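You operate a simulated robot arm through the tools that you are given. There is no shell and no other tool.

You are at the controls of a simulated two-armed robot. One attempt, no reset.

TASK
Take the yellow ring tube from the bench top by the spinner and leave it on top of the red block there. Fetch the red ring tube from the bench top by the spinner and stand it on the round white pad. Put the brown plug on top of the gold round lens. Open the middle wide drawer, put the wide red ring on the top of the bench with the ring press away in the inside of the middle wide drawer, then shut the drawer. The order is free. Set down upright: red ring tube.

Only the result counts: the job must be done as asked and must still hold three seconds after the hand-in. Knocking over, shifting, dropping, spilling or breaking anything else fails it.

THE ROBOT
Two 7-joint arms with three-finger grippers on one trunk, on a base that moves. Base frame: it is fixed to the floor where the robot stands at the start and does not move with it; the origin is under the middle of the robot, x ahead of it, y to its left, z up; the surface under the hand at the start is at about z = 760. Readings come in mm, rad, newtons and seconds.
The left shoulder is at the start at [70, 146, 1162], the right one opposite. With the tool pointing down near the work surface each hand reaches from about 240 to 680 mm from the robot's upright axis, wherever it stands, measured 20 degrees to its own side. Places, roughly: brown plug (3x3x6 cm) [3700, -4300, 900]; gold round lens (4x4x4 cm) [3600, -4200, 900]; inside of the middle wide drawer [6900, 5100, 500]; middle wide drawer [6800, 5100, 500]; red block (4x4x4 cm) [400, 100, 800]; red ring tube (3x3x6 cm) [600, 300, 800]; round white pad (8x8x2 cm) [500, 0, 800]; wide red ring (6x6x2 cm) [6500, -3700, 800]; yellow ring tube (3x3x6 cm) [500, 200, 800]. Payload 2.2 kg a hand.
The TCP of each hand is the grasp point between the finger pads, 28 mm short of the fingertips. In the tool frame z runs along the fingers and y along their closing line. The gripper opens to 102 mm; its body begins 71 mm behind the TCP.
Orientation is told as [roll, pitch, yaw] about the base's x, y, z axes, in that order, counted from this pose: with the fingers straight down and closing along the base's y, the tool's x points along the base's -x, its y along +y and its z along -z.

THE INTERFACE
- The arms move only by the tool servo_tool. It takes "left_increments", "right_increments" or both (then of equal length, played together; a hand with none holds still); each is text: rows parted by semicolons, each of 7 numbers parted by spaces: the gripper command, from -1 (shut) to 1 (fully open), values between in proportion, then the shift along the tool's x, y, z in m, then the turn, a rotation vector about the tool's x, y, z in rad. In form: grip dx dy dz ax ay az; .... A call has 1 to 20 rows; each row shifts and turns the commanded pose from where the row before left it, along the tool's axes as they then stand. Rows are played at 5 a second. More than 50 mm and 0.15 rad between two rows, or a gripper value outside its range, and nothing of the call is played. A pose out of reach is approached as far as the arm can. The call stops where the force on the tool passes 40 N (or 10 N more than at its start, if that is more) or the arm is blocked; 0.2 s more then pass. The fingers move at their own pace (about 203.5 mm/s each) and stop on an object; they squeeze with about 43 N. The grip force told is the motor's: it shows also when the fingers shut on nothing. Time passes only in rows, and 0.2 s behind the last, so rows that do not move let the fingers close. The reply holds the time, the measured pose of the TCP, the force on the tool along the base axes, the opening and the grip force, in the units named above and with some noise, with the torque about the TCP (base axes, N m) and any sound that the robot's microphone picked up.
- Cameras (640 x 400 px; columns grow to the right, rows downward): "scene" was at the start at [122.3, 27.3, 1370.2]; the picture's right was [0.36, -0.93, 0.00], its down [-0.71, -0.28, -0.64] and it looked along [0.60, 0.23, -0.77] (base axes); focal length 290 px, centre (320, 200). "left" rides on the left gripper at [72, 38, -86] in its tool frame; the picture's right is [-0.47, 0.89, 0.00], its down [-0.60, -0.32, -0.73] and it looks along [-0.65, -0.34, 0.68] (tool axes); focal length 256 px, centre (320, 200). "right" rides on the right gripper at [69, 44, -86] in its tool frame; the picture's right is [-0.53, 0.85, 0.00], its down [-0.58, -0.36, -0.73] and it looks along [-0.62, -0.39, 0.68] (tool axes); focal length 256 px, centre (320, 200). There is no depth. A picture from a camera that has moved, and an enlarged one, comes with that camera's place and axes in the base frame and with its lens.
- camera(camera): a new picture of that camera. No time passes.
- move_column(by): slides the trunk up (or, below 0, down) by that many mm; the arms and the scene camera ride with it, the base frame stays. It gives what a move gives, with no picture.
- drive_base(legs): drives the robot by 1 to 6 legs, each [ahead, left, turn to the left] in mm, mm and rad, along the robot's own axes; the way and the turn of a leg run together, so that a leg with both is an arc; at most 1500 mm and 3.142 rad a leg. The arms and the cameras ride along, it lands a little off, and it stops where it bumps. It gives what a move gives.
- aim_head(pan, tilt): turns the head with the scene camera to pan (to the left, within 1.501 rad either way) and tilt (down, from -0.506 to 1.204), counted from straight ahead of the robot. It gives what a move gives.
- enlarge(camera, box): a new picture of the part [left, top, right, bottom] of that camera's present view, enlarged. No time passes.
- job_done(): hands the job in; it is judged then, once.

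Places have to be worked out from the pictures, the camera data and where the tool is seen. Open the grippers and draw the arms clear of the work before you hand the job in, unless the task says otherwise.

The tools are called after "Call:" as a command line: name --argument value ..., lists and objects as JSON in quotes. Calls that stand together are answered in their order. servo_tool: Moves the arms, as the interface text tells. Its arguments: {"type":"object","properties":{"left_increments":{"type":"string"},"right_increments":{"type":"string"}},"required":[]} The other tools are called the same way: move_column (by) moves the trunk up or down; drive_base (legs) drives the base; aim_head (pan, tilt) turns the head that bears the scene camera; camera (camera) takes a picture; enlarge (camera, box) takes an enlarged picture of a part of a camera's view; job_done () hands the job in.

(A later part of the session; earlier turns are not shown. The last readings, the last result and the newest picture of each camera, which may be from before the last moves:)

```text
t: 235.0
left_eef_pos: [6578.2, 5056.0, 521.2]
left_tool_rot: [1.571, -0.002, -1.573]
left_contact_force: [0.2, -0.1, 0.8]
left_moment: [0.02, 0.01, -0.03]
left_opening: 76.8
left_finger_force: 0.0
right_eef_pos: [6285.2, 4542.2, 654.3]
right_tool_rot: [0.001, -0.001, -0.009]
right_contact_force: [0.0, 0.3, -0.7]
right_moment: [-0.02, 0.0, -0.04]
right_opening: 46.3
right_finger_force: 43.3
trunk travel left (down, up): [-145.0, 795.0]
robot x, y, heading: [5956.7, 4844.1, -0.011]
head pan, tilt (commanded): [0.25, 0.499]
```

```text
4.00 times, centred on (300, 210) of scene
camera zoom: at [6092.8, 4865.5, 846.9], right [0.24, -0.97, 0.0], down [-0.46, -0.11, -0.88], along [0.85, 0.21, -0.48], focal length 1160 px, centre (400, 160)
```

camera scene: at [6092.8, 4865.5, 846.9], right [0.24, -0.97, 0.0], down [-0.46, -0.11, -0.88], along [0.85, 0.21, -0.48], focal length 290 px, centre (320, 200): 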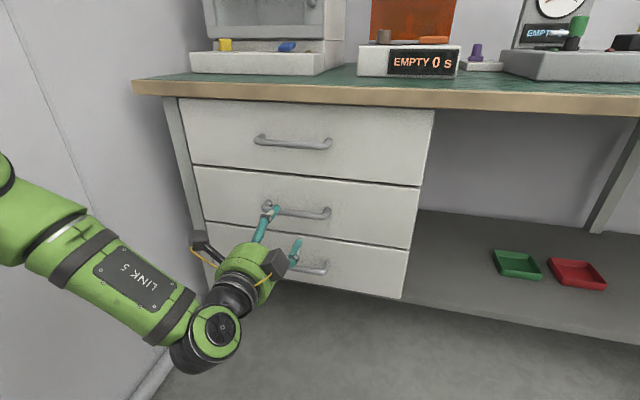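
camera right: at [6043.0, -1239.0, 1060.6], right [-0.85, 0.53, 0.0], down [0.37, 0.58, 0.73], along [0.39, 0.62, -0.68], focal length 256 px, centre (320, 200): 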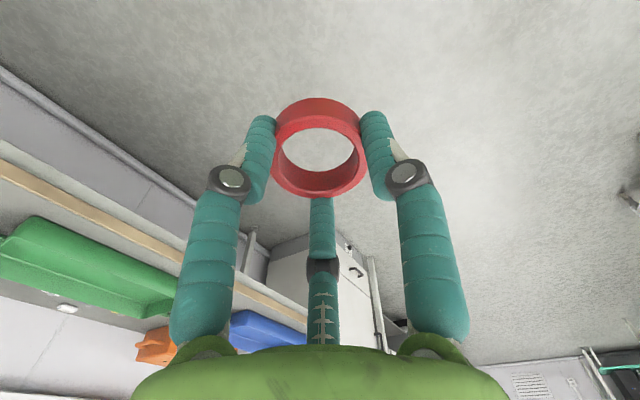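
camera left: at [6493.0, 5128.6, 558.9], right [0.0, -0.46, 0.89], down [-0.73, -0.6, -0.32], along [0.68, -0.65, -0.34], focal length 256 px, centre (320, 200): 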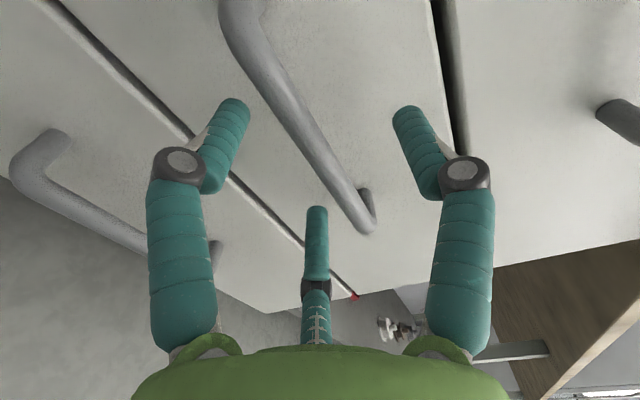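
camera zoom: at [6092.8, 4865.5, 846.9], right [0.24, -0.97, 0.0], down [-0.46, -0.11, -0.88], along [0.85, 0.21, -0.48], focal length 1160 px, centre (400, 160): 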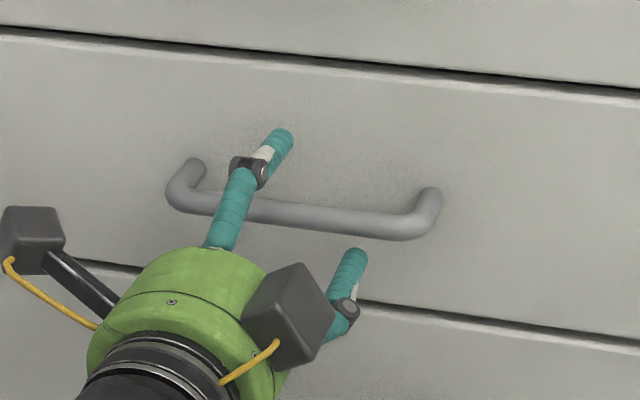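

Two hand views and the scene agree now: bar at x≈6598, z≈523. I advance 12 mm so the fingertips reach past the bar without touching the face, then close.

Call:
servo_tool --left_increments "0.5 0 0.001 0.006 0 0 0; 0.5 0 0 0.006 0 0 0; 0.5 0 0 0 0 0 0"

Call:
camera --camera "left"

Call:
enlarge --camera "scene" --box '[240, 160, 360, 260]'

```text
t: 235.8
left_eef_pos: [6591.7, 5054.6, 519.9]
left_tool_rot: [1.571, -0.002, -1.574]
left_contact_force: [-0.7, 1.0, -0.7]
left_moment: [0.01, -0.01, -0.03]
left_opening: 76.5
left_finger_force: 0.1
right_eef_pos: [6285.3, 4541.6, 654.8]
right_tool_rot: [0.002, 0.003, -0.009]
right_contact_force: [-0.2, 0.6, 0.0]
right_moment: [0.02, -0.03, 0.01]
right_opening: 46.3
right_finger_force: 43.0
trunk travel left (down, up): [-145.0, 795.0]
robot x, y, heading: [5955.4, 4846.0, -0.008]
head pan, tilt (commanded): [0.25, 0.499]
```

```text
taken
camera left: at [6505.0, 5128.5, 559.8], right [0.0, -0.46, 0.89], down [-0.73, -0.6, -0.32], along [0.68, -0.65, -0.34], focal length 256 px, centre (320, 200)
```

left: 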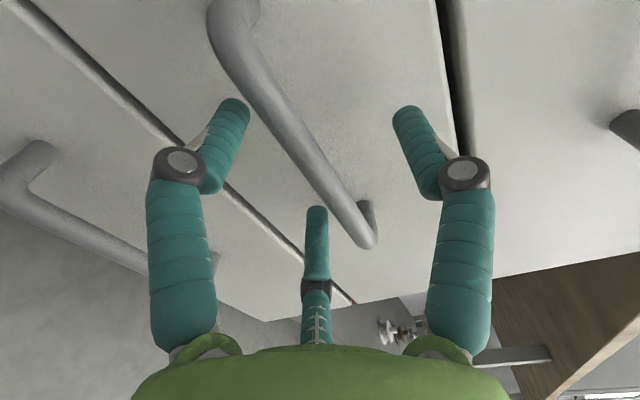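

```text
4.00 times, centred on (300, 210) of scene
camera zoom: at [6092.8, 4865.5, 846.9], right [0.24, -0.97, 0.0], down [-0.46, -0.11, -0.88], along [0.85, 0.21, -0.48], focal length 1160 px, centre (400, 160)
```

zoom: 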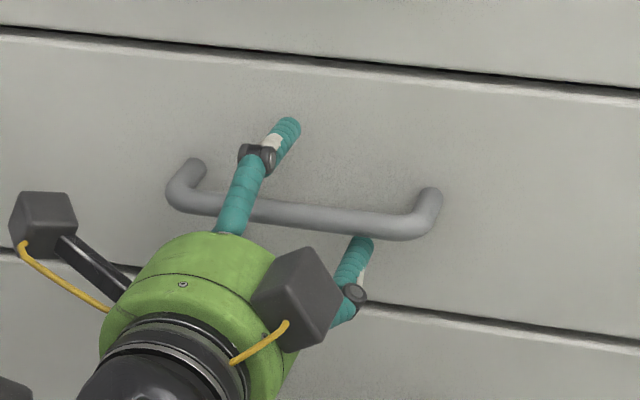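

The bar lies between thumb and lower fingers. I close the left hand on it.

Call:
servo_tool --left_increments "0 0 0 0 0 0 0; -0.5 0 0 0 0 0 0; -1 0 0 0 0 0 0; -1 0 0 0 0 0 0; -1 0 0 0 0 0 0"

Call:
camera --camera "left"

Call:
enlarge --camera "scene" --box '[240, 160, 360, 260]'

```text
t: 237.0
left_eef_pos: [6591.2, 5054.5, 516.5]
left_tool_rot: [1.559, -0.002, -1.576]
left_contact_force: [-9.3, -9.2, -19.5]
left_moment: [0.16, 0.1, 0.47]
left_opening: 21.5
left_finger_force: 45.2
right_eef_pos: [6287.3, 4541.9, 653.9]
right_tool_rot: [0.001, 0.004, -0.008]
right_contact_force: [-0.5, 0.8, 0.3]
right_moment: [-0.03, -0.02, 0.01]
right_opening: 46.0
right_finger_force: 42.6
trunk travel left (down, up): [-145.0, 795.0]
robot x, y, heading: [5955.7, 4847.3, -0.007]
head pan, tilt (commanded): [0.25, 0.499]
```

```text
taken
camera left: at [6505.5, 5127.6, 555.9], right [0.01, -0.46, 0.89], down [-0.74, -0.6, -0.31], along [0.67, -0.65, -0.35], focal length 256 px, centre (320, 200)
```

left: 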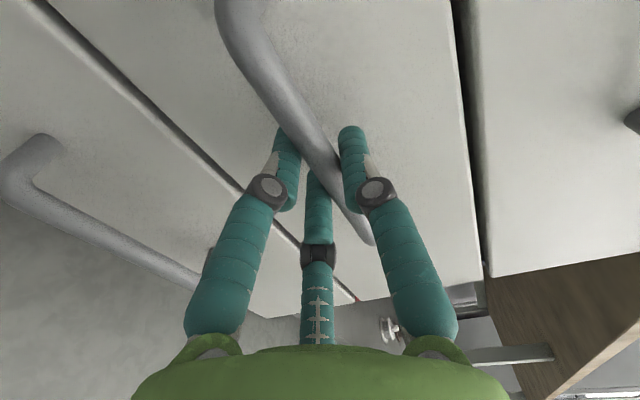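

```text
4.00 times, centred on (300, 210) of scene
camera zoom: at [6094.4, 4865.4, 846.4], right [0.24, -0.97, 0.0], down [-0.47, -0.11, -0.88], along [0.85, 0.21, -0.48], focal length 1160 px, centre (400, 160)
```

zoom: 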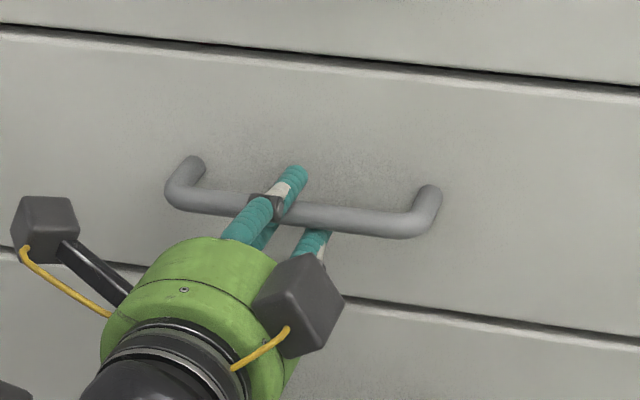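

The bar is gripped (21.5 mm opening) with some side load (-20 N down), so I relax the hand pose a few mm in the direction of the force.

Call:
servo_tool --left_increments "-1 -0.001 -0.003 -0.001 0 0 0; -1 -0.001 -0.002 -0.001 0 0 0; -1 0 0 0 0 0 0"

```text
t: 237.8
left_eef_pos: [6589.2, 5053.9, 515.9]
left_tool_rot: [1.57, -0.003, -1.572]
left_contact_force: [0.7, 1.4, -9.4]
left_moment: [0.18, 0.11, -1.81]
left_opening: 21.6
left_finger_force: 44.8
right_eef_pos: [6288.0, 4542.0, 654.9]
right_tool_rot: [0.0, 0.001, -0.008]
right_contact_force: [-0.8, 1.2, 0.1]
right_moment: [0.03, 0.02, -0.03]
right_opening: 46.4
right_finger_force: 43.2
trunk travel left (down, up): [-145.0, 795.0]
robot x, y, heading: [5955.5, 4840.6, -0.009]
head pan, tilt (commanded): [0.25, 0.499]
```

Load reduced. I pull back gently 40 mm with the arm to see whether the drawer follows.

Call:
servo_tool --left_increments "-1 0 0 -0.01 0 0 0; -1 0 0 -0.01 0 0 0; -1 0 0 -0.01 0 0 0; -1 0 0 -0.01 0 0 0; -1 0 0 0 0 0 0"

Call:
enlarge --camera "scene" --box '[180, 100, 440, 300]'

```text
t: 239.0
left_eef_pos: [6548.8, 5055.4, 514.9]
left_tool_rot: [1.57, -0.001, -1.571]
left_contact_force: [0.3, 0.7, -3.1]
left_moment: [0.09, 0.03, 0.2]
left_opening: 21.6
left_finger_force: 44.9
right_eef_pos: [6284.1, 4542.3, 654.8]
right_tool_rot: [0.001, 0.002, -0.011]
right_contact_force: [0.7, 0.1, 0.0]
right_moment: [0.01, 0.0, 0.02]
right_opening: 46.4
right_finger_force: 43.1
trunk travel left (down, up): [-145.0, 795.0]
robot x, y, heading: [5952.0, 4847.4, -0.007]
head pan, tilt (commanded): [0.25, 0.499]
```

```text
2.00 times, centred on (310, 200) of scene
camera zoom: at [6093.3, 4865.6, 846.8], right [0.24, -0.97, 0.0], down [-0.47, -0.12, -0.88], along [0.85, 0.21, -0.48], focal length 580 px, centre (340, 200)
```

zoom: 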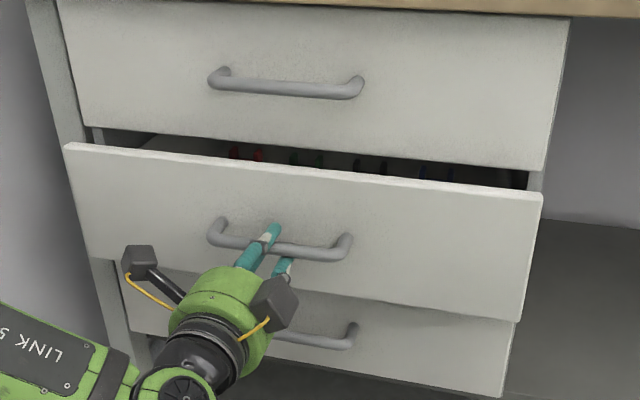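

The drawer slides easily and things are stored inside. I pull 80 mm more with the arm and the rest by driving the base back 120 mm.

Call:
servo_tool --left_increments "-1 0 0 -0.02 0 0 0; -1 0 0 -0.02 0 0 0; -1 0 0 -0.02 0 0 0; -1 0 0 -0.02 0 0 0; -1 0 0 0 0 0 0"

Call:
drive_base --legs '[[-120, 0, 0.008]]'

Call:
aim_head --pan 0.2 --tilt 0.6

Call:
camera --camera "scene"

```text
t: 240.2
left_eef_pos: [6468.7, 5055.0, 515.7]
left_tool_rot: [1.572, -0.001, -1.571]
left_contact_force: [0.1, 5.5, -1.4]
left_moment: [0.12, 0.0, -0.12]
left_opening: 21.4
left_finger_force: 44.8
right_eef_pos: [6285.7, 4542.3, 654.9]
right_tool_rot: [-0.001, 0.003, -0.009]
right_contact_force: [0.0, -0.9, -0.2]
right_moment: [0.02, 0.01, 0.01]
right_opening: 46.5
right_finger_force: 43.1
trunk travel left (down, up): [-145.0, 795.0]
robot x, y, heading: [5951.9, 4843.7, -0.006]
head pan, tilt (commanded): [0.25, 0.499]
```

```text
t: 241.4
left_eef_pos: [6345.4, 5054.6, 515.5]
left_tool_rot: [1.568, 0.0, -1.574]
left_contact_force: [-1.2, -18.9, -2.7]
left_moment: [0.05, -0.04, -0.44]
left_opening: 21.4
left_finger_force: 45.1
right_eef_pos: [6168.8, 4543.9, 654.4]
right_tool_rot: [0.005, 0.002, -0.001]
right_contact_force: [0.3, 0.5, -0.2]
right_moment: [0.01, -0.01, 0.04]
right_opening: 46.6
right_finger_force: 43.1
trunk travel left (down, up): [-145.0, 795.0]
robot x, y, heading: [5835.5, 4846.3, 0.005]
head pan, tilt (commanded): [0.25, 0.499]
```

```text
t: 242.1
left_eef_pos: [6345.7, 5054.8, 515.7]
left_tool_rot: [1.569, -0.001, -1.576]
left_contact_force: [1.7, -4.7, 0.7]
left_moment: [0.14, 0.04, 0.72]
left_opening: 21.5
left_finger_force: 44.8
right_eef_pos: [6166.7, 4543.9, 654.0]
right_tool_rot: [0.003, 0.003, -0.002]
right_contact_force: [0.1, -0.5, -0.5]
right_moment: [0.01, 0.01, -0.02]
right_opening: 46.0
right_finger_force: 42.7
trunk travel left (down, up): [-145.0, 795.0]
robot x, y, heading: [5835.2, 4842.9, -0.0]
head pan, tilt (commanded): [0.201, 0.6]
```

```text
taken
camera scene: at [5970.6, 4861.5, 837.8], right [0.2, -0.98, 0.0], down [-0.55, -0.11, -0.83], along [0.81, 0.17, -0.56], focal length 290 px, centre (320, 200)
```

scene: 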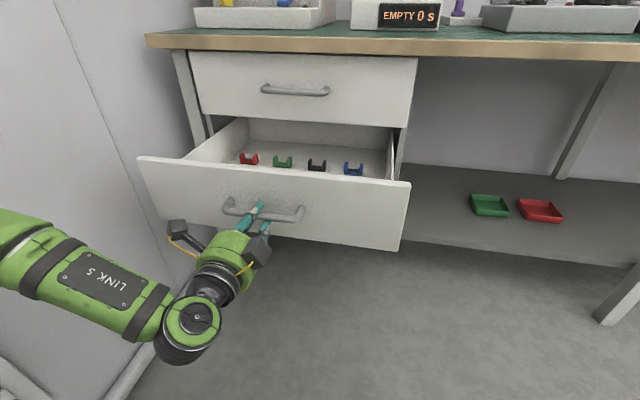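

The drawer is open about 245 mm; four coloured clips stand toward its back and the front part is empty. I enlarge to measure the free space.

Call:
enlarge --camera "scene" --box '[130, 90, 430, 260]'

```text
2.13 times, centred on (280, 175) of scene
camera zoom: at [5970.6, 4861.5, 837.8], right [0.2, -0.98, 0.0], down [-0.55, -0.11, -0.83], along [0.81, 0.17, -0.56], focal length 619 px, centre (405, 253)
```

zoom: 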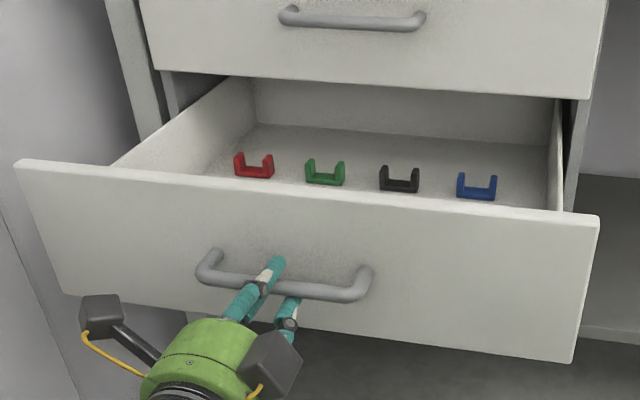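

There is room in front of the clips; I pull the drawer out another 70 mm for hand clearance.

Call:
drive_base --legs '[[-70, 0, 0]]'

Call:
camera --camera "scene"

Call:
aim_head --pan 1.1 --tilt 0.6

Call:
camera --camera "scene"

```text
t: 243.1
left_eef_pos: [6276.6, 5054.6, 515.4]
left_tool_rot: [1.57, -0.001, -1.575]
left_contact_force: [-2.2, -3.2, 1.1]
left_moment: [0.17, -0.04, -0.23]
left_opening: 21.7
left_finger_force: 44.8
right_eef_pos: [6096.1, 4543.4, 654.0]
right_tool_rot: [0.002, 0.001, -0.003]
right_contact_force: [0.5, -0.3, 0.4]
right_moment: [-0.02, 0.04, 0.0]
right_opening: 46.5
right_finger_force: 42.6
trunk travel left (down, up): [-145.0, 795.0]
robot x, y, heading: [5762.8, 4841.5, -0.001]
head pan, tilt (commanded): [0.201, 0.6]
```

```text
taken
camera scene: at [5900.5, 4861.6, 837.8], right [0.2, -0.98, 0.0], down [-0.55, -0.11, -0.83], along [0.81, 0.16, -0.56], focal length 290 px, centre (320, 200)
```

scene: 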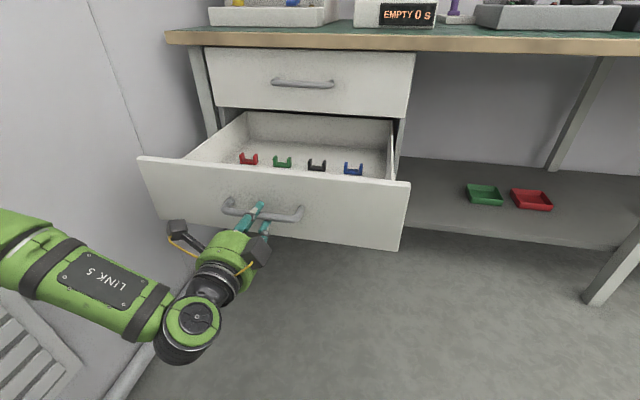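

```text
t: 244.3
left_eef_pos: [6275.9, 5054.4, 515.4]
left_tool_rot: [1.57, -0.002, -1.576]
left_contact_force: [0.6, 0.0, 1.4]
left_moment: [0.14, 0.0, 0.01]
left_opening: 21.8
left_finger_force: 44.7
right_eef_pos: [6098.0, 4545.3, 655.2]
right_tool_rot: [0.003, 0.001, -0.001]
right_contact_force: [-0.7, 0.0, 0.1]
right_moment: [-0.02, 0.0, 0.0]
right_opening: 46.3
right_finger_force: 42.8
trunk travel left (down, up): [-145.0, 795.0]
robot x, y, heading: [5762.3, 4846.7, -0.002]
head pan, tilt (commanded): [1.1, 0.6]
```

```text
taken
camera scene: at [5854.1, 4922.9, 837.8], right [0.89, -0.45, 0.0], down [-0.26, -0.5, -0.83], along [0.38, 0.73, -0.56], focal length 290 px, centre (320, 200)
```

scene: 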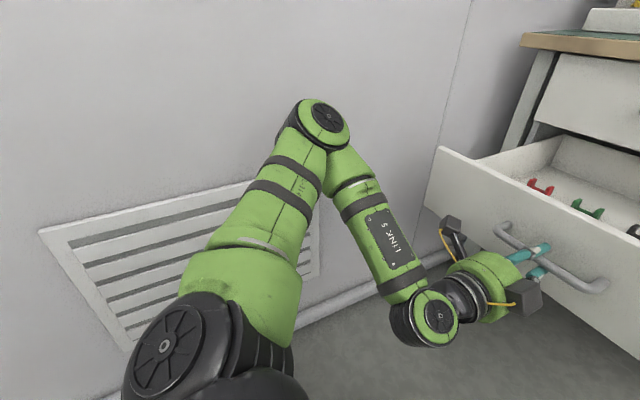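

The left elbow is close to the wall, so after releasing I'll back straight off. I open the left hand and drive back 130 mm.

Call:
servo_tool --left_increments "-0.3 0 0 0 0 0 0; 0.2 0 0 0 0 0 0; 0.5 0 0 0 0 0 0; 0.5 0 0 0 0 0 0"

Call:
drive_base --legs '[[-130, 0, 0]]'

Call:
aim_head --pan 0.2 --tilt 0.6

Call:
camera --camera "scene"

```text
t: 245.3
left_eef_pos: [6276.2, 5055.0, 514.7]
left_tool_rot: [1.569, -0.003, -1.575]
left_contact_force: [-0.6, 0.3, -0.3]
left_moment: [0.04, 0.01, -0.01]
left_opening: 76.4
left_finger_force: 0.0
right_eef_pos: [6096.9, 4544.2, 655.7]
right_tool_rot: [0.004, 0.001, -0.002]
right_contact_force: [-0.1, 0.7, 0.1]
right_moment: [-0.02, 0.03, 0.02]
right_opening: 46.5
right_finger_force: 42.8
trunk travel left (down, up): [-145.0, 795.0]
robot x, y, heading: [5760.6, 4844.8, 0.001]
head pan, tilt (commanded): [1.1, 0.6]
```

```text
t: 246.6
left_eef_pos: [6146.4, 5054.7, 515.3]
left_tool_rot: [1.569, -0.002, -1.577]
left_contact_force: [-0.5, -0.1, 0.0]
left_moment: [0.03, -0.05, 0.01]
left_opening: 76.5
left_finger_force: 0.0
right_eef_pos: [5967.9, 4543.7, 654.4]
right_tool_rot: [0.002, 0.002, -0.001]
right_contact_force: [0.6, -0.4, 0.1]
right_moment: [-0.02, 0.01, -0.04]
right_opening: 46.7
right_finger_force: 43.3
trunk travel left (down, up): [-145.0, 795.0]
robot x, y, heading: [5634.0, 4845.3, -0.001]
head pan, tilt (commanded): [1.1, 0.6]
```

```text
t: 247.8
left_eef_pos: [6146.3, 5054.7, 514.9]
left_tool_rot: [1.57, -0.001, -1.575]
left_contact_force: [-0.8, -0.1, -1.1]
left_moment: [0.0, -0.01, -0.01]
left_opening: 76.4
left_finger_force: 0.1
right_eef_pos: [5967.5, 4543.9, 655.6]
right_tool_rot: [0.003, -0.001, -0.001]
right_contact_force: [0.0, -0.2, -0.5]
right_moment: [-0.02, -0.01, 0.02]
right_opening: 46.5
right_finger_force: 43.0
trunk travel left (down, up): [-145.0, 795.0]
robot x, y, heading: [5635.9, 4846.6, -0.0]
head pan, tilt (commanded): [0.201, 0.6]
```

```text
taken
camera scene: at [5771.0, 4861.9, 837.8], right [0.2, -0.98, 0.0], down [-0.55, -0.11, -0.83], along [0.81, 0.16, -0.56], focal length 290 px, centre (320, 200)
```

scene: 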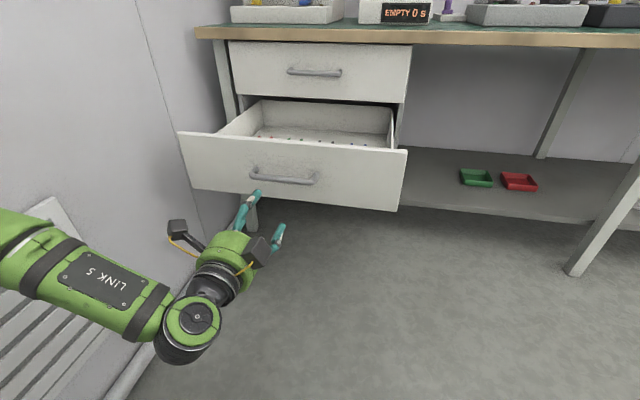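

The left hand is clear of the handle. I turn it back to pointing down and then tuck it in and up.

Call:
servo_tool --left_increments "0.3 0 0 0 0.0831 0.0831 -0.0831; 0.3 0 0 0 0.0866 0.0866 -0.0866; 0.3 0 0 0 0.0866 0.0866 -0.0866; 0.3 0 0 0 0.0866 0.0866 -0.0866; 0.3 0 0 0 0.0866 0.0866 -0.0866; 0.3 0 0 0 0.0866 0.0866 -0.0866; 0.3 0 0 0 0.0866 0.0866 -0.0866; 0.3 0 0 0 0.0866 0.0866 -0.0866; 0.3 0 0 0 0.0866 0.0866 -0.0866; 0.3 0 0 0 0.0866 0.0866 -0.0866; 0.3 0 0 0 0.0866 0.0866 -0.0866; 0.3 0 0 0 0.0866 0.0866 -0.0866; 0.3 0 0 0 0.0866 0.0866 -0.0866; 0.3 0 0 0 0.0866 0.0866 -0.0866; 0.3 0 0 0 0 0 0"

Call:
servo_tool --left_increments "0.3 0.03 0 -0.03 0 0 0; 0.3 0.03 0 -0.03 0 0 0; 0.3 0.03 0 -0.03 0 0 0; 0.3 0.03 0 -0.03 0 0 0; 0.3 0.03 0 -0.03 0 0 0; 0.3 0.03 0 -0.02 0 0 0; 0.3 0.03 0 -0.02 0 0 0; 0.3 0 0 0 0 0 0"

```text
t: 251.0
left_eef_pos: [6147.0, 5053.7, 514.4]
left_tool_rot: [-0.004, 0.002, -0.005]
left_contact_force: [-0.1, 0.7, -0.7]
left_moment: [0.03, -0.02, 0.0]
left_opening: 66.2
left_finger_force: 0.0
right_eef_pos: [5968.1, 4544.4, 655.2]
right_tool_rot: [0.003, 0.002, -0.003]
right_contact_force: [1.2, -0.7, -0.7]
right_moment: [0.01, 0.05, -0.04]
right_opening: 46.4
right_finger_force: 43.4
trunk travel left (down, up): [-145.0, 795.0]
robot x, y, heading: [5632.0, 4846.7, -0.004]
head pan, tilt (commanded): [0.201, 0.6]
```

```text
t: 252.8
left_eef_pos: [5936.3, 5056.1, 703.8]
left_tool_rot: [-0.004, 0.001, -0.005]
left_contact_force: [-0.2, 0.0, 0.4]
left_moment: [0.05, 0.0, -0.01]
left_opening: 66.1
left_finger_force: 0.1
right_eef_pos: [5967.3, 4544.6, 653.9]
right_tool_rot: [0.003, 0.001, -0.003]
right_contact_force: [0.2, -0.1, -0.4]
right_moment: [0.03, 0.02, 0.01]
right_opening: 46.3
right_finger_force: 43.4
trunk travel left (down, up): [-145.0, 795.0]
robot x, y, heading: [5632.2, 4844.0, -0.004]
head pan, tilt (commanded): [0.201, 0.6]
```

Left hand tucked. I check the left elbow's distance to the wall and re-measure the open drawer.

Call:
aim_head --pan 1.1 --tilt 0.4

Call:
camera --camera "scene"

Call:
aim_head --pan 0.1 --tilt 0.4

Call:
enlarge --camera "scene" --box '[140, 80, 440, 280]'

```text
t: 254.0
left_eef_pos: [5937.5, 5054.9, 705.1]
left_tool_rot: [-0.003, 0.0, -0.006]
left_contact_force: [-0.5, 0.1, 0.2]
left_moment: [0.01, 0.02, -0.02]
left_opening: 66.3
left_finger_force: 0.1
right_eef_pos: [5967.9, 4545.3, 655.1]
right_tool_rot: [0.001, 0.002, -0.001]
right_contact_force: [0.6, 0.2, 0.3]
right_moment: [0.01, 0.0, 0.01]
right_opening: 46.3
right_finger_force: 43.1
trunk travel left (down, up): [-145.0, 795.0]
robot x, y, heading: [5632.7, 4844.2, -0.002]
head pan, tilt (commanded): [1.1, 0.4]
```

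```text
taken
camera scene: at [5726.6, 4926.8, 856.0], right [0.89, -0.46, 0.0], down [-0.18, -0.35, -0.92], along [0.42, 0.82, -0.39], focal length 290 px, centre (320, 200)
```

scene: 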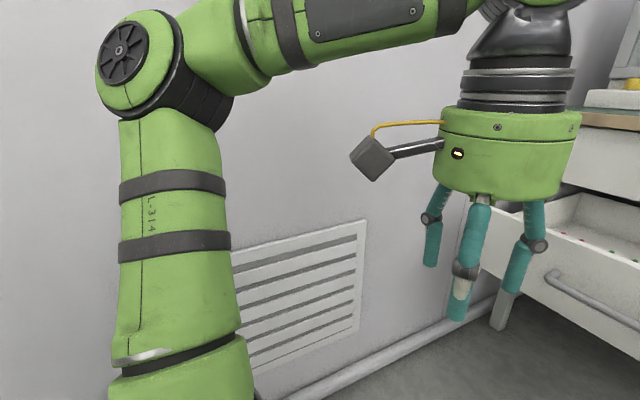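

```text
t: 255.2
left_eef_pos: [5937.2, 5057.4, 704.1]
left_tool_rot: [-0.002, 0.001, -0.005]
left_contact_force: [-0.6, 0.3, 0.4]
left_moment: [0.01, 0.02, 0.02]
left_opening: 66.5
left_finger_force: 0.1
right_eef_pos: [5968.8, 4544.8, 653.1]
right_tool_rot: [0.001, 0.002, -0.003]
right_contact_force: [1.0, -1.3, -1.1]
right_moment: [0.01, 0.0, -0.01]
right_opening: 46.4
right_finger_force: 43.0
trunk travel left (down, up): [-145.0, 795.0]
robot x, y, heading: [5636.3, 4843.4, 0.002]
head pan, tilt (commanded): [0.099, 0.4]
```

```text
2.00 times, centred on (290, 180) of scene
camera zoom: at [5776.6, 4853.5, 856.0], right [0.1, -0.99, 0.0], down [-0.39, -0.04, -0.92], along [0.92, 0.09, -0.39], focal length 580 px, centre (380, 240)
```

zoom: 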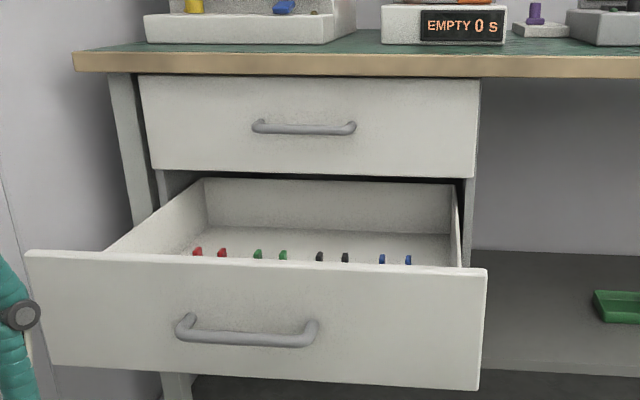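

The left elbow is near the wall, so I first shift right 110 mm, then turn left 0.5 rad and move up so the right hand comes beside the open drawer; the right hand is raised a little first.

Call:
servo_tool --right_increments "-1 0 0 -0.03 0 0 0; -1 0 0 -0.03 0 0 0; -1 0 0 0 0 0 0"

Call:
drive_base --legs '[[0, -110, 0], [0, 0, 0.5]]'

Call:
camera --camera "scene"

```text
t: 256.1
left_eef_pos: [5936.6, 5055.4, 705.7]
left_tool_rot: [-0.003, 0.003, -0.004]
left_contact_force: [0.0, -0.6, -0.5]
left_moment: [-0.01, 0.01, -0.01]
left_opening: 66.2
left_finger_force: 0.1
right_eef_pos: [5968.0, 4544.0, 714.5]
right_tool_rot: [0.002, 0.003, -0.001]
right_contact_force: [-0.5, -0.3, 0.4]
right_moment: [0.01, 0.0, -0.02]
right_opening: 46.3
right_finger_force: 42.6
trunk travel left (down, up): [-145.0, 795.0]
robot x, y, heading: [5632.6, 4844.2, 0.0]
head pan, tilt (commanded): [0.099, 0.4]
```

```text
t: 258.6
left_eef_pos: [5800.3, 5065.4, 704.4]
left_tool_rot: [-0.004, 0.001, 0.487]
left_contact_force: [0.2, 0.5, 0.8]
left_moment: [0.0, -0.02, -0.01]
left_opening: 66.5
left_finger_force: 0.1
right_eef_pos: [6071.4, 4629.1, 715.2]
right_tool_rot: [0.0, 0.002, 0.495]
right_contact_force: [0.3, -0.1, 0.5]
right_moment: [-0.01, 0.01, 0.01]
right_opening: 46.4
right_finger_force: 42.6
trunk travel left (down, up): [-145.0, 795.0]
robot x, y, heading: [5636.5, 4734.4, 0.489]
head pan, tilt (commanded): [0.099, 0.4]
```

```text
taken
camera scene: at [5755.1, 4810.2, 856.0], right [0.56, -0.83, 0.0], down [-0.32, -0.22, -0.92], along [0.76, 0.52, -0.39], focal length 290 px, centre (320, 200)
```

scene: 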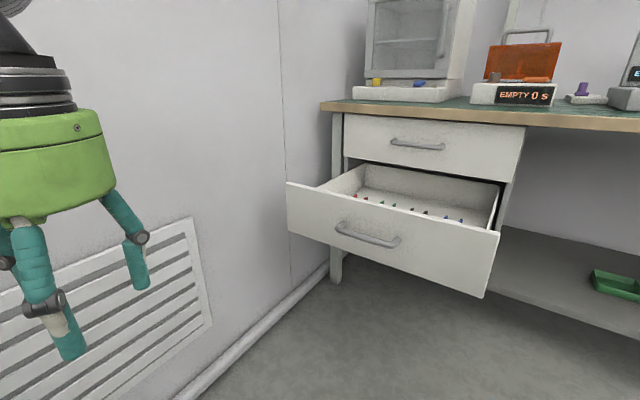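

I now move up beside the drawer as planned.

Call:
drive_base --legs '[[330, -93, 0.01]]'

Call:
aim_head --pan 0.0 --tilt 0.7

Call:
camera --camera "scene"

Call:
camera --camera "right"

```text
t: 260.9
left_eef_pos: [6127.7, 5141.6, 704.7]
left_tool_rot: [-0.002, 0.001, 0.498]
left_contact_force: [-0.6, -0.2, -0.7]
left_moment: [-0.01, -0.04, 0.0]
left_opening: 66.5
left_finger_force: 0.2
right_eef_pos: [6403.4, 4708.6, 714.9]
right_tool_rot: [0.002, 0.002, 0.502]
right_contact_force: [0.0, -0.8, -0.3]
right_moment: [-0.01, -0.01, -0.02]
right_opening: 46.3
right_finger_force: 43.2
trunk travel left (down, up): [-145.0, 795.0]
robot x, y, heading: [5962.4, 4811.5, 0.501]
head pan, tilt (commanded): [0.099, 0.4]
```

```text
t: 261.7
left_eef_pos: [6127.4, 5141.2, 706.0]
left_tool_rot: [-0.002, 0.0, 0.498]
left_contact_force: [0.0, 1.1, -0.1]
left_moment: [-0.03, 0.0, 0.03]
left_opening: 66.2
left_finger_force: 0.1
right_eef_pos: [6402.0, 4708.7, 714.5]
right_tool_rot: [0.002, 0.003, 0.501]
right_contact_force: [0.2, -0.3, -0.9]
right_moment: [0.02, 0.0, 0.02]
right_opening: 46.5
right_finger_force: 43.5
trunk travel left (down, up): [-145.0, 795.0]
robot x, y, heading: [5964.4, 4807.6, 0.503]
head pan, tilt (commanded): [0.0, 0.7]
```

```text
taken
camera scene: at [6083.5, 4875.0, 829.2], right [0.48, -0.88, 0.0], down [-0.56, -0.31, -0.77], along [0.67, 0.37, -0.64], focal length 290 px, centre (320, 200)
```

scene: 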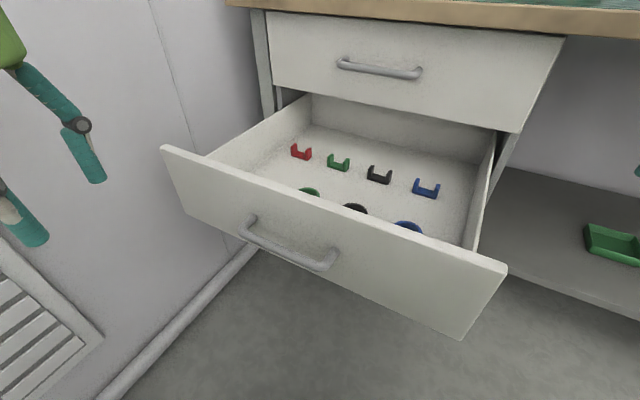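

```text
taken
camera right: at [6321.8, 4713.9, 800.6], right [0.06, 1.0, 0.0], down [0.68, -0.04, 0.73], along [0.73, -0.04, -0.68], focal length 256 px, centre (320, 200)
```

right: 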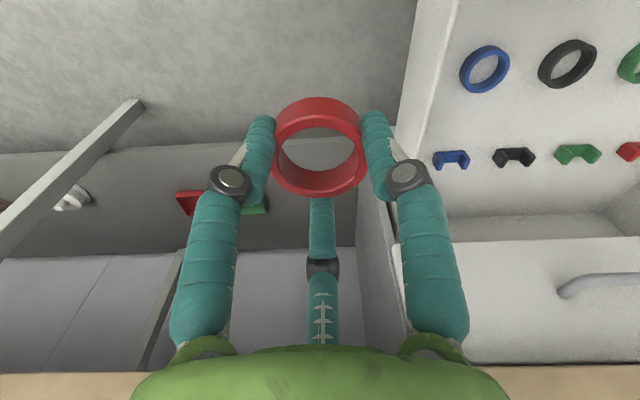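

Now I see the drawer holds blue, black and green rings in front and clips behind them. A free spot lies midway between the blue/black columns and the two rows, at about (6522, 4952), reachable from here; I bring the ring above it at a safe height.

Call:
servo_tool --right_increments "-1 -0.037 0.026 0 0 0 0; -1 -0.037 0.026 0 0 0 0; -1 -0.037 0.026 0 0 0 0; -1 -0.037 0.026 0 0 0 0; -1 -0.037 0.026 0 0 0 0; -1 -0.037 0.026 0 0 0 0; -1 0 0 0 0 0 0"

Call:
camera --camera "right"

Call:
camera --camera "scene"

```text
t: 263.3
left_eef_pos: [6128.4, 5141.4, 704.9]
left_tool_rot: [-0.002, 0.002, 0.5]
left_contact_force: [0.3, 0.3, 0.6]
left_moment: [0.0, 0.0, 0.0]
left_opening: 66.1
left_finger_force: 0.0
right_eef_pos: [6518.0, 4947.2, 710.9]
right_tool_rot: [0.001, 0.007, 0.503]
right_contact_force: [0.0, 0.5, -0.7]
right_moment: [-0.01, -0.01, -0.01]
right_opening: 46.4
right_finger_force: 43.8
right hand out of reach, approached as far as the arm can: row 6
trunk travel left (down, up): [-145.0, 795.0]
robot x, y, heading: [5965.2, 4810.9, 0.507]
head pan, tilt (commanded): [0.0, 0.7]
```

```text
taken
camera right: at [6437.8, 4953.6, 798.0], right [0.06, 1.0, 0.0], down [0.69, -0.04, 0.73], along [0.72, -0.05, -0.69], focal length 256 px, centre (320, 200)
```

right: 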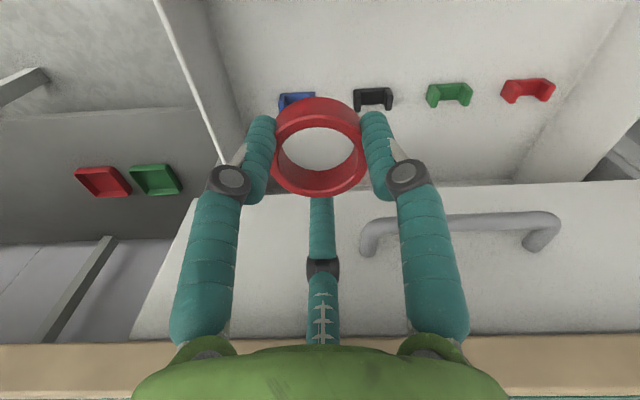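

```text
taken
camera scene: at [6083.4, 4875.2, 829.2], right [0.48, -0.88, 0.0], down [-0.56, -0.31, -0.76], along [0.67, 0.37, -0.64], focal length 290 px, centre (320, 200)
```

scene: 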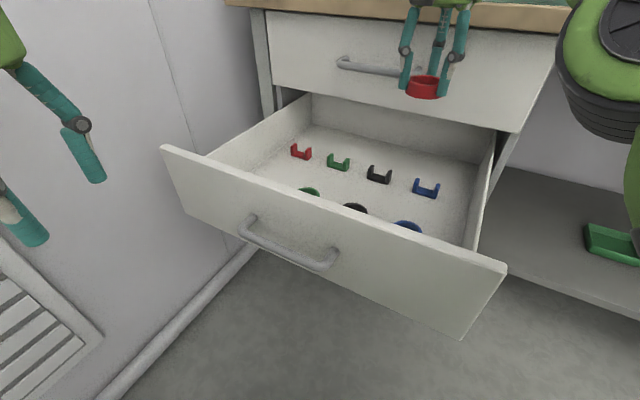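

The clips measure about (6591, 4911) and (6597, 5014), the rings x≈6453, y≈4907 and 5004, floor z≈455; the best free spot is (6522, 4960). I shift there while lowering to z≈630 and check.

Call:
servo_tool --right_increments "-1 0 0 0.03 0 0 0; -1 -0.0049 0.0047 0.03 0 0 0; -1 -0.0049 0.0047 0.02 0 0 0; -1 0 0 0 0 0 0"

Call:
camera --camera "right"

Call:
camera --camera "scene"

```text
t: 264.3
left_eef_pos: [6127.5, 5141.6, 705.9]
left_tool_rot: [0.001, 0.001, 0.499]
left_contact_force: [-1.1, -0.2, 0.2]
left_moment: [0.03, 0.0, 0.0]
left_opening: 66.6
left_finger_force: 0.0
right_eef_pos: [6522.6, 4959.1, 630.9]
right_tool_rot: [0.003, -0.002, 0.504]
right_contact_force: [-0.7, 0.2, -0.7]
right_moment: [-0.02, 0.01, -0.01]
right_opening: 46.3
right_finger_force: 42.8
trunk travel left (down, up): [-145.0, 795.0]
robot x, y, heading: [5966.9, 4808.8, 0.507]
head pan, tilt (commanded): [0.0, 0.7]
```

```text
taken
camera right: at [6441.0, 4964.9, 717.3], right [0.06, 1.0, 0.0], down [0.68, -0.04, 0.73], along [0.73, -0.04, -0.68], focal length 256 px, centre (320, 200)
```

right: 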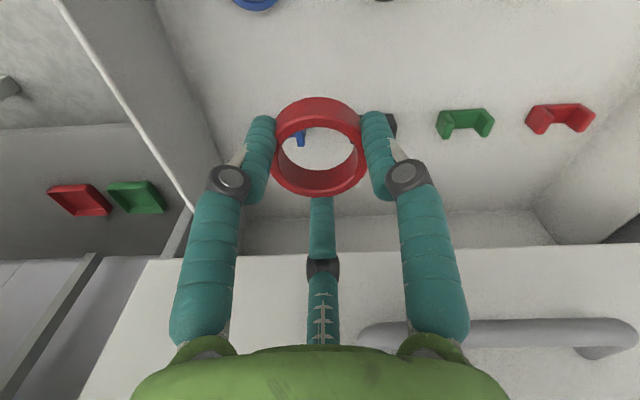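

```text
taken
camera scene: at [6083.5, 4875.0, 829.2], right [0.48, -0.88, 0.0], down [-0.56, -0.31, -0.76], along [0.67, 0.37, -0.64], focal length 290 px, centre (320, 200)
```

scene: 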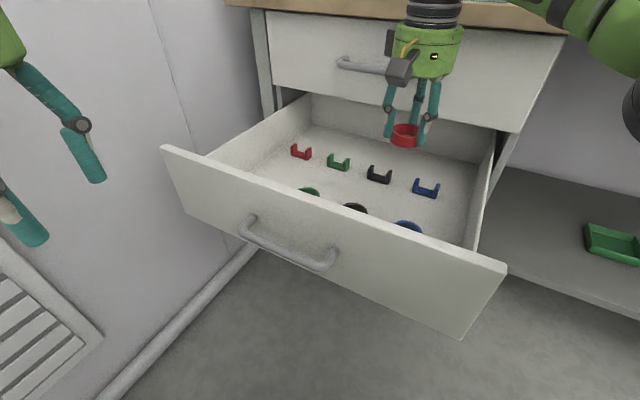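

I check the clearance between the wrist block and the upper drawer's handle before descending further.

Call:
enlarge --camera "scene" --box '[310, 0, 490, 160]'

Call:
enlarge --camera "right" --box '[220, 0, 620, 250]'

```text
2.50 times, centred on (400, 80) of scene
camera zoom: at [6083.5, 4875.0, 829.2], right [0.48, -0.88, 0.0], down [-0.56, -0.31, -0.76], along [0.67, 0.37, -0.64], focal length 725 px, centre (120, 500)
```

zoom: 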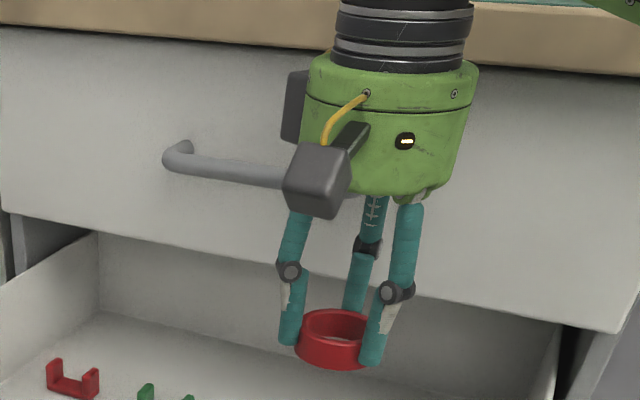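

```text
1.60 times, centred on (420, 125) of right
camera zoom: at [6441.0, 4964.9, 717.3], right [0.06, 1.0, 0.0], down [0.68, -0.04, 0.73], along [0.73, -0.04, -0.68], focal length 410 px, centre (160, 320)
```

zoom: 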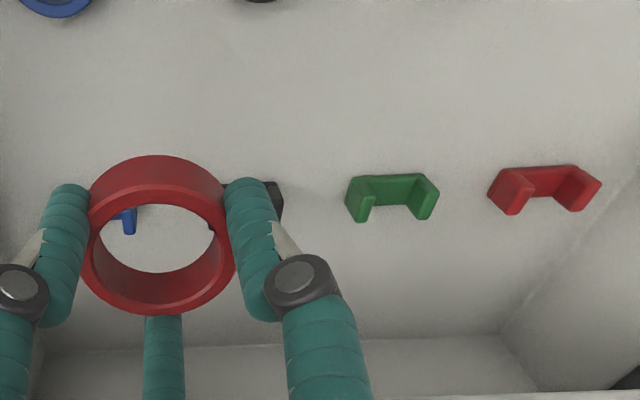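

The block would pass the upper handle with only about 12 mm to spare, so I turn the hand 0.3 rad further left to give it more room, then verify.

Call:
servo_tool --right_increments "-1 0 0 0 0 0 -0.15; -1 0 0 0 0 0 -0.15; -1 0 0 0 0 0 0"

Call:
enlarge --camera "scene" --box '[310, 0, 490, 160]'

Call:
camera --camera "right"

```text
t: 265.1
left_eef_pos: [6127.2, 5140.6, 705.3]
left_tool_rot: [-0.002, 0.001, 0.5]
left_contact_force: [-0.8, -0.1, -0.5]
left_moment: [0.01, 0.01, 0.03]
left_opening: 66.4
left_finger_force: 0.0
right_eef_pos: [6521.9, 4960.8, 631.8]
right_tool_rot: [0.003, 0.002, 0.804]
right_contact_force: [0.9, -0.3, -0.3]
right_moment: [0.0, -0.02, 0.02]
right_opening: 46.6
right_finger_force: 42.7
trunk travel left (down, up): [-145.0, 795.0]
robot x, y, heading: [5963.8, 4813.9, 0.505]
head pan, tilt (commanded): [0.0, 0.7]
```

```text
2.50 times, centred on (400, 80) of scene
camera zoom: at [6083.5, 4875.0, 829.2], right [0.48, -0.88, 0.0], down [-0.56, -0.31, -0.76], along [0.67, 0.37, -0.64], focal length 725 px, centre (120, 500)
```

zoom: 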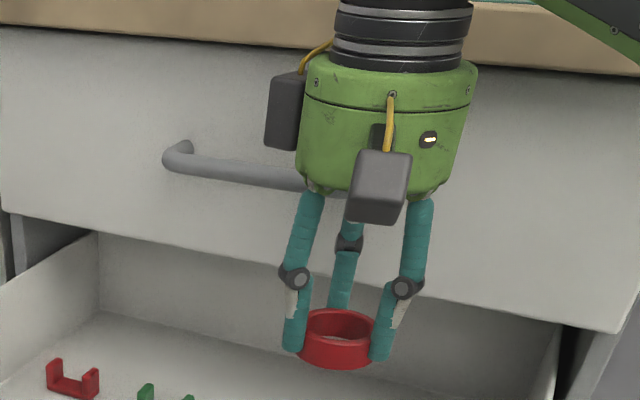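

```text
taken
camera right: at [6443.2, 4941.0, 717.5], right [-0.24, 0.97, 0.0], down [0.66, 0.16, 0.73], along [0.71, 0.17, -0.68], focal length 256 px, centre (320, 200)
```

right: 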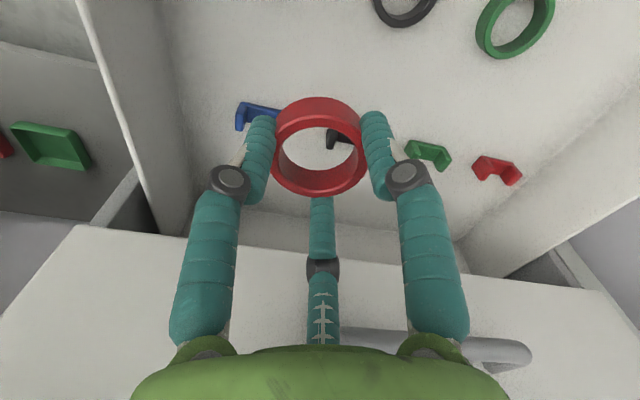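

The block now has ample room. The columns are at y≈4910, 5011, 5111, so I keep (6524, 4959) and descend in stages, watching the forces.

Call:
servo_tool --right_increments "-1 0.0002 -0.0029 0.02 0 0 0; -1 0 0 0.02 0 0 0; -1 0 0 0.02 0 0 0; -1 0 0 0 0 0 0"

Call:
enlarge --camera "scene" --box '[310, 0, 490, 200]'

Call:
camera --camera "right"

```text
t: 266.1
left_eef_pos: [6127.2, 5140.9, 704.9]
left_tool_rot: [0.0, 0.002, 0.499]
left_contact_force: [-0.9, 0.2, 0.5]
left_moment: [0.02, 0.02, 0.02]
left_opening: 66.3
left_finger_force: 0.0
right_eef_pos: [6523.2, 4958.7, 571.6]
right_tool_rot: [0.002, -0.001, 0.802]
right_contact_force: [0.3, 0.0, -1.0]
right_moment: [0.0, 0.0, -0.01]
right_opening: 46.2
right_finger_force: 43.1
trunk travel left (down, up): [-145.0, 795.0]
robot x, y, heading: [5966.6, 4813.3, 0.505]
head pan, tilt (commanded): [0.0, 0.7]
```

```text
2.00 times, centred on (400, 100) of scene
camera zoom: at [6083.5, 4875.0, 829.2], right [0.48, -0.88, 0.0], down [-0.56, -0.31, -0.76], along [0.67, 0.37, -0.64], focal length 580 px, centre (160, 400)
```

zoom: 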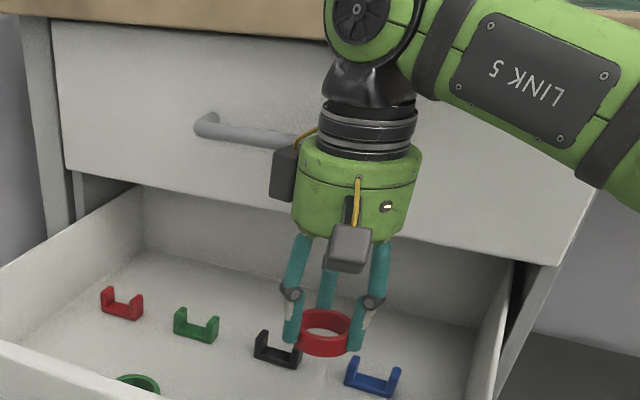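

```text
taken
camera right: at [6445.0, 4939.2, 658.0], right [-0.24, 0.97, 0.0], down [0.66, 0.16, 0.73], along [0.71, 0.17, -0.68], focal length 256 px, centre (320, 200)
```

right: 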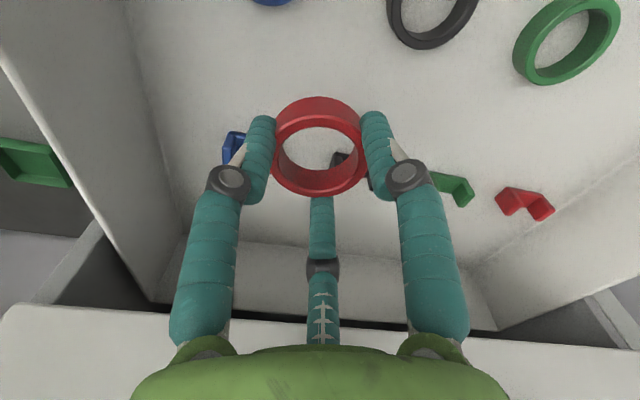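

Clearances look good in both views. I descend further to z≈510, the ring's bottom just above the height of the clips' tops.

Call:
servo_tool --right_increments "-1 0 0 0.02 0 0 0; -1 0 0 0.02 0 0 0; -1 0 0 0.018 0 0 0; -1 0 0 0 0 0 0"

Call:
camera --camera "right"

Call:
enlarge --camera "scene" --box '[310, 40, 490, 240]'

```text
t: 267.1
left_eef_pos: [6128.0, 5141.6, 704.8]
left_tool_rot: [-0.001, 0.002, 0.499]
left_contact_force: [0.2, 0.4, 0.1]
left_moment: [0.0, 0.02, 0.04]
left_opening: 66.3
left_finger_force: 0.1
right_eef_pos: [6524.4, 4958.9, 514.3]
right_tool_rot: [0.001, 0.0, 0.803]
right_contact_force: [0.2, 0.6, -0.2]
right_moment: [0.03, 0.0, 0.03]
right_opening: 46.2
right_finger_force: 42.7
trunk travel left (down, up): [-145.0, 795.0]
robot x, y, heading: [5962.0, 4812.4, 0.5]
head pan, tilt (commanded): [0.0, 0.7]
```

```text
taken
camera right: at [6445.1, 4939.4, 600.6], right [-0.24, 0.97, 0.0], down [0.66, 0.16, 0.73], along [0.71, 0.17, -0.68], focal length 256 px, centre (320, 200)
```

right: 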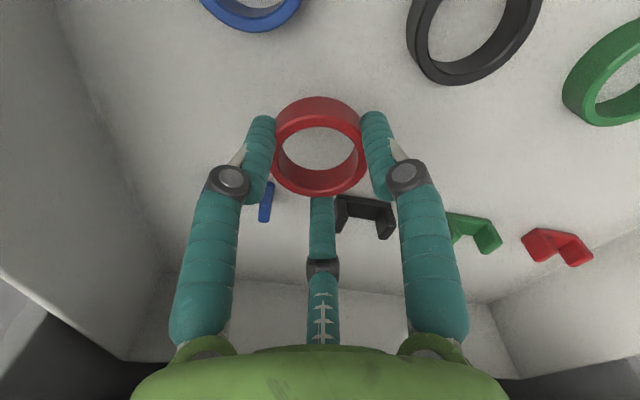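

```text
2.00 times, centred on (400, 140) of scene
camera zoom: at [6083.5, 4875.0, 829.2], right [0.48, -0.88, 0.0], down [-0.56, -0.31, -0.76], along [0.67, 0.37, -0.64], focal length 580 px, centre (160, 320)
```

zoom: 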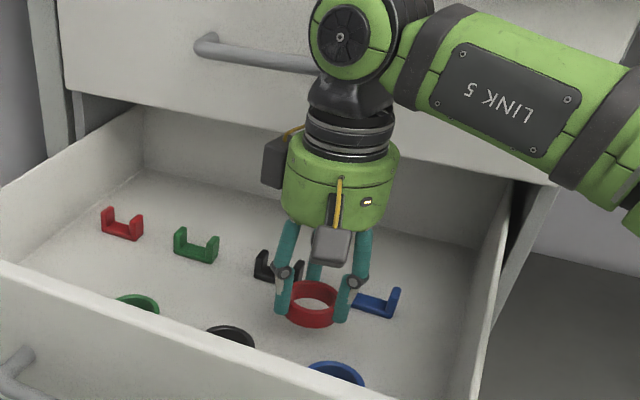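

All neighbours stay clear. I lower in small steps until the ring touches the drawer floor.

Call:
servo_tool --right_increments "-1 0 0 0.006 0 0 0; -1 0 0 0.006 0 0 0; -1 0 0 0.005 0 0 0; -1 0 0 0 0 0 0"

Call:
servo_tool --right_increments "-1 0 0 0.003 0 0 0; -1 0 0 0 0 0 0"

Call:
servo_tool --right_increments "-1 0 0 0.002 0 0 0; -1 0 0 0 0 0 0"

Call:
enlarge --camera "scene" --box '[340, 130, 480, 240]'

```text
t: 268.1
left_eef_pos: [6128.1, 5141.5, 704.8]
left_tool_rot: [-0.002, 0.003, 0.5]
left_contact_force: [0.1, -0.7, -0.7]
left_moment: [0.0, 0.01, 0.0]
left_opening: 66.2
left_finger_force: 0.0
right_eef_pos: [6524.6, 4958.5, 496.4]
right_tool_rot: [0.001, -0.001, 0.803]
right_contact_force: [-0.3, -0.3, 0.0]
right_moment: [0.03, 0.01, 0.04]
right_opening: 46.1
right_finger_force: 43.0
trunk travel left (down, up): [-145.0, 795.0]
robot x, y, heading: [5964.4, 4807.3, 0.507]
head pan, tilt (commanded): [0.0, 0.7]
```

```text
t: 268.7
left_eef_pos: [6127.8, 5139.9, 705.3]
left_tool_rot: [-0.002, 0.001, 0.499]
left_contact_force: [0.1, 0.1, 0.4]
left_moment: [0.03, 0.01, -0.03]
left_opening: 66.4
left_finger_force: 0.1
right_eef_pos: [6522.7, 4958.2, 494.6]
right_tool_rot: [0.002, 0.0, 0.803]
right_contact_force: [0.7, 0.3, 0.7]
right_moment: [-0.01, 0.03, 0.0]
right_opening: 46.4
right_finger_force: 43.0
trunk travel left (down, up): [-145.0, 795.0]
robot x, y, heading: [5970.8, 4811.4, 0.504]
head pan, tilt (commanded): [0.0, 0.7]
```

```text
t: 269.3
left_eef_pos: [6127.9, 5142.0, 705.3]
left_tool_rot: [-0.003, 0.002, 0.499]
left_contact_force: [-0.1, -0.2, -0.2]
left_moment: [-0.01, -0.04, 0.04]
left_opening: 66.3
left_finger_force: 0.1
right_eef_pos: [6522.8, 4958.3, 490.4]
right_tool_rot: [0.002, 0.001, 0.803]
right_contact_force: [-0.3, 0.7, -0.5]
right_moment: [0.05, 0.01, 0.01]
right_opening: 46.3
right_finger_force: 42.7
trunk travel left (down, up): [-145.0, 795.0]
robot x, y, heading: [5968.4, 4810.6, 0.502]
head pan, tilt (commanded): [0.0, 0.7]
```

```text
3.64 times, centred on (410, 185) of scene
camera zoom: at [6083.5, 4875.0, 829.2], right [0.48, -0.88, 0.0], down [-0.56, -0.31, -0.76], along [0.67, 0.37, -0.64], focal length 1055 px, centre (-7, 254)
```

zoom: 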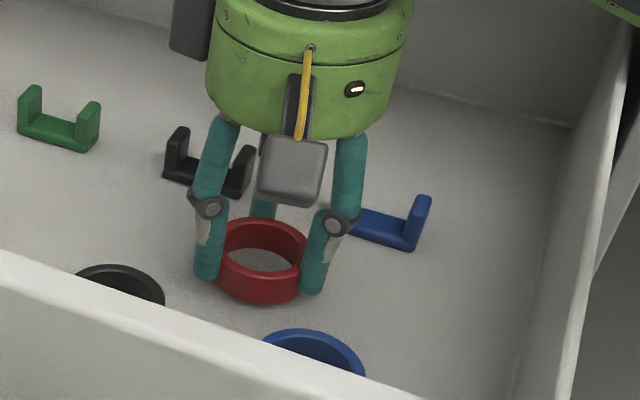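

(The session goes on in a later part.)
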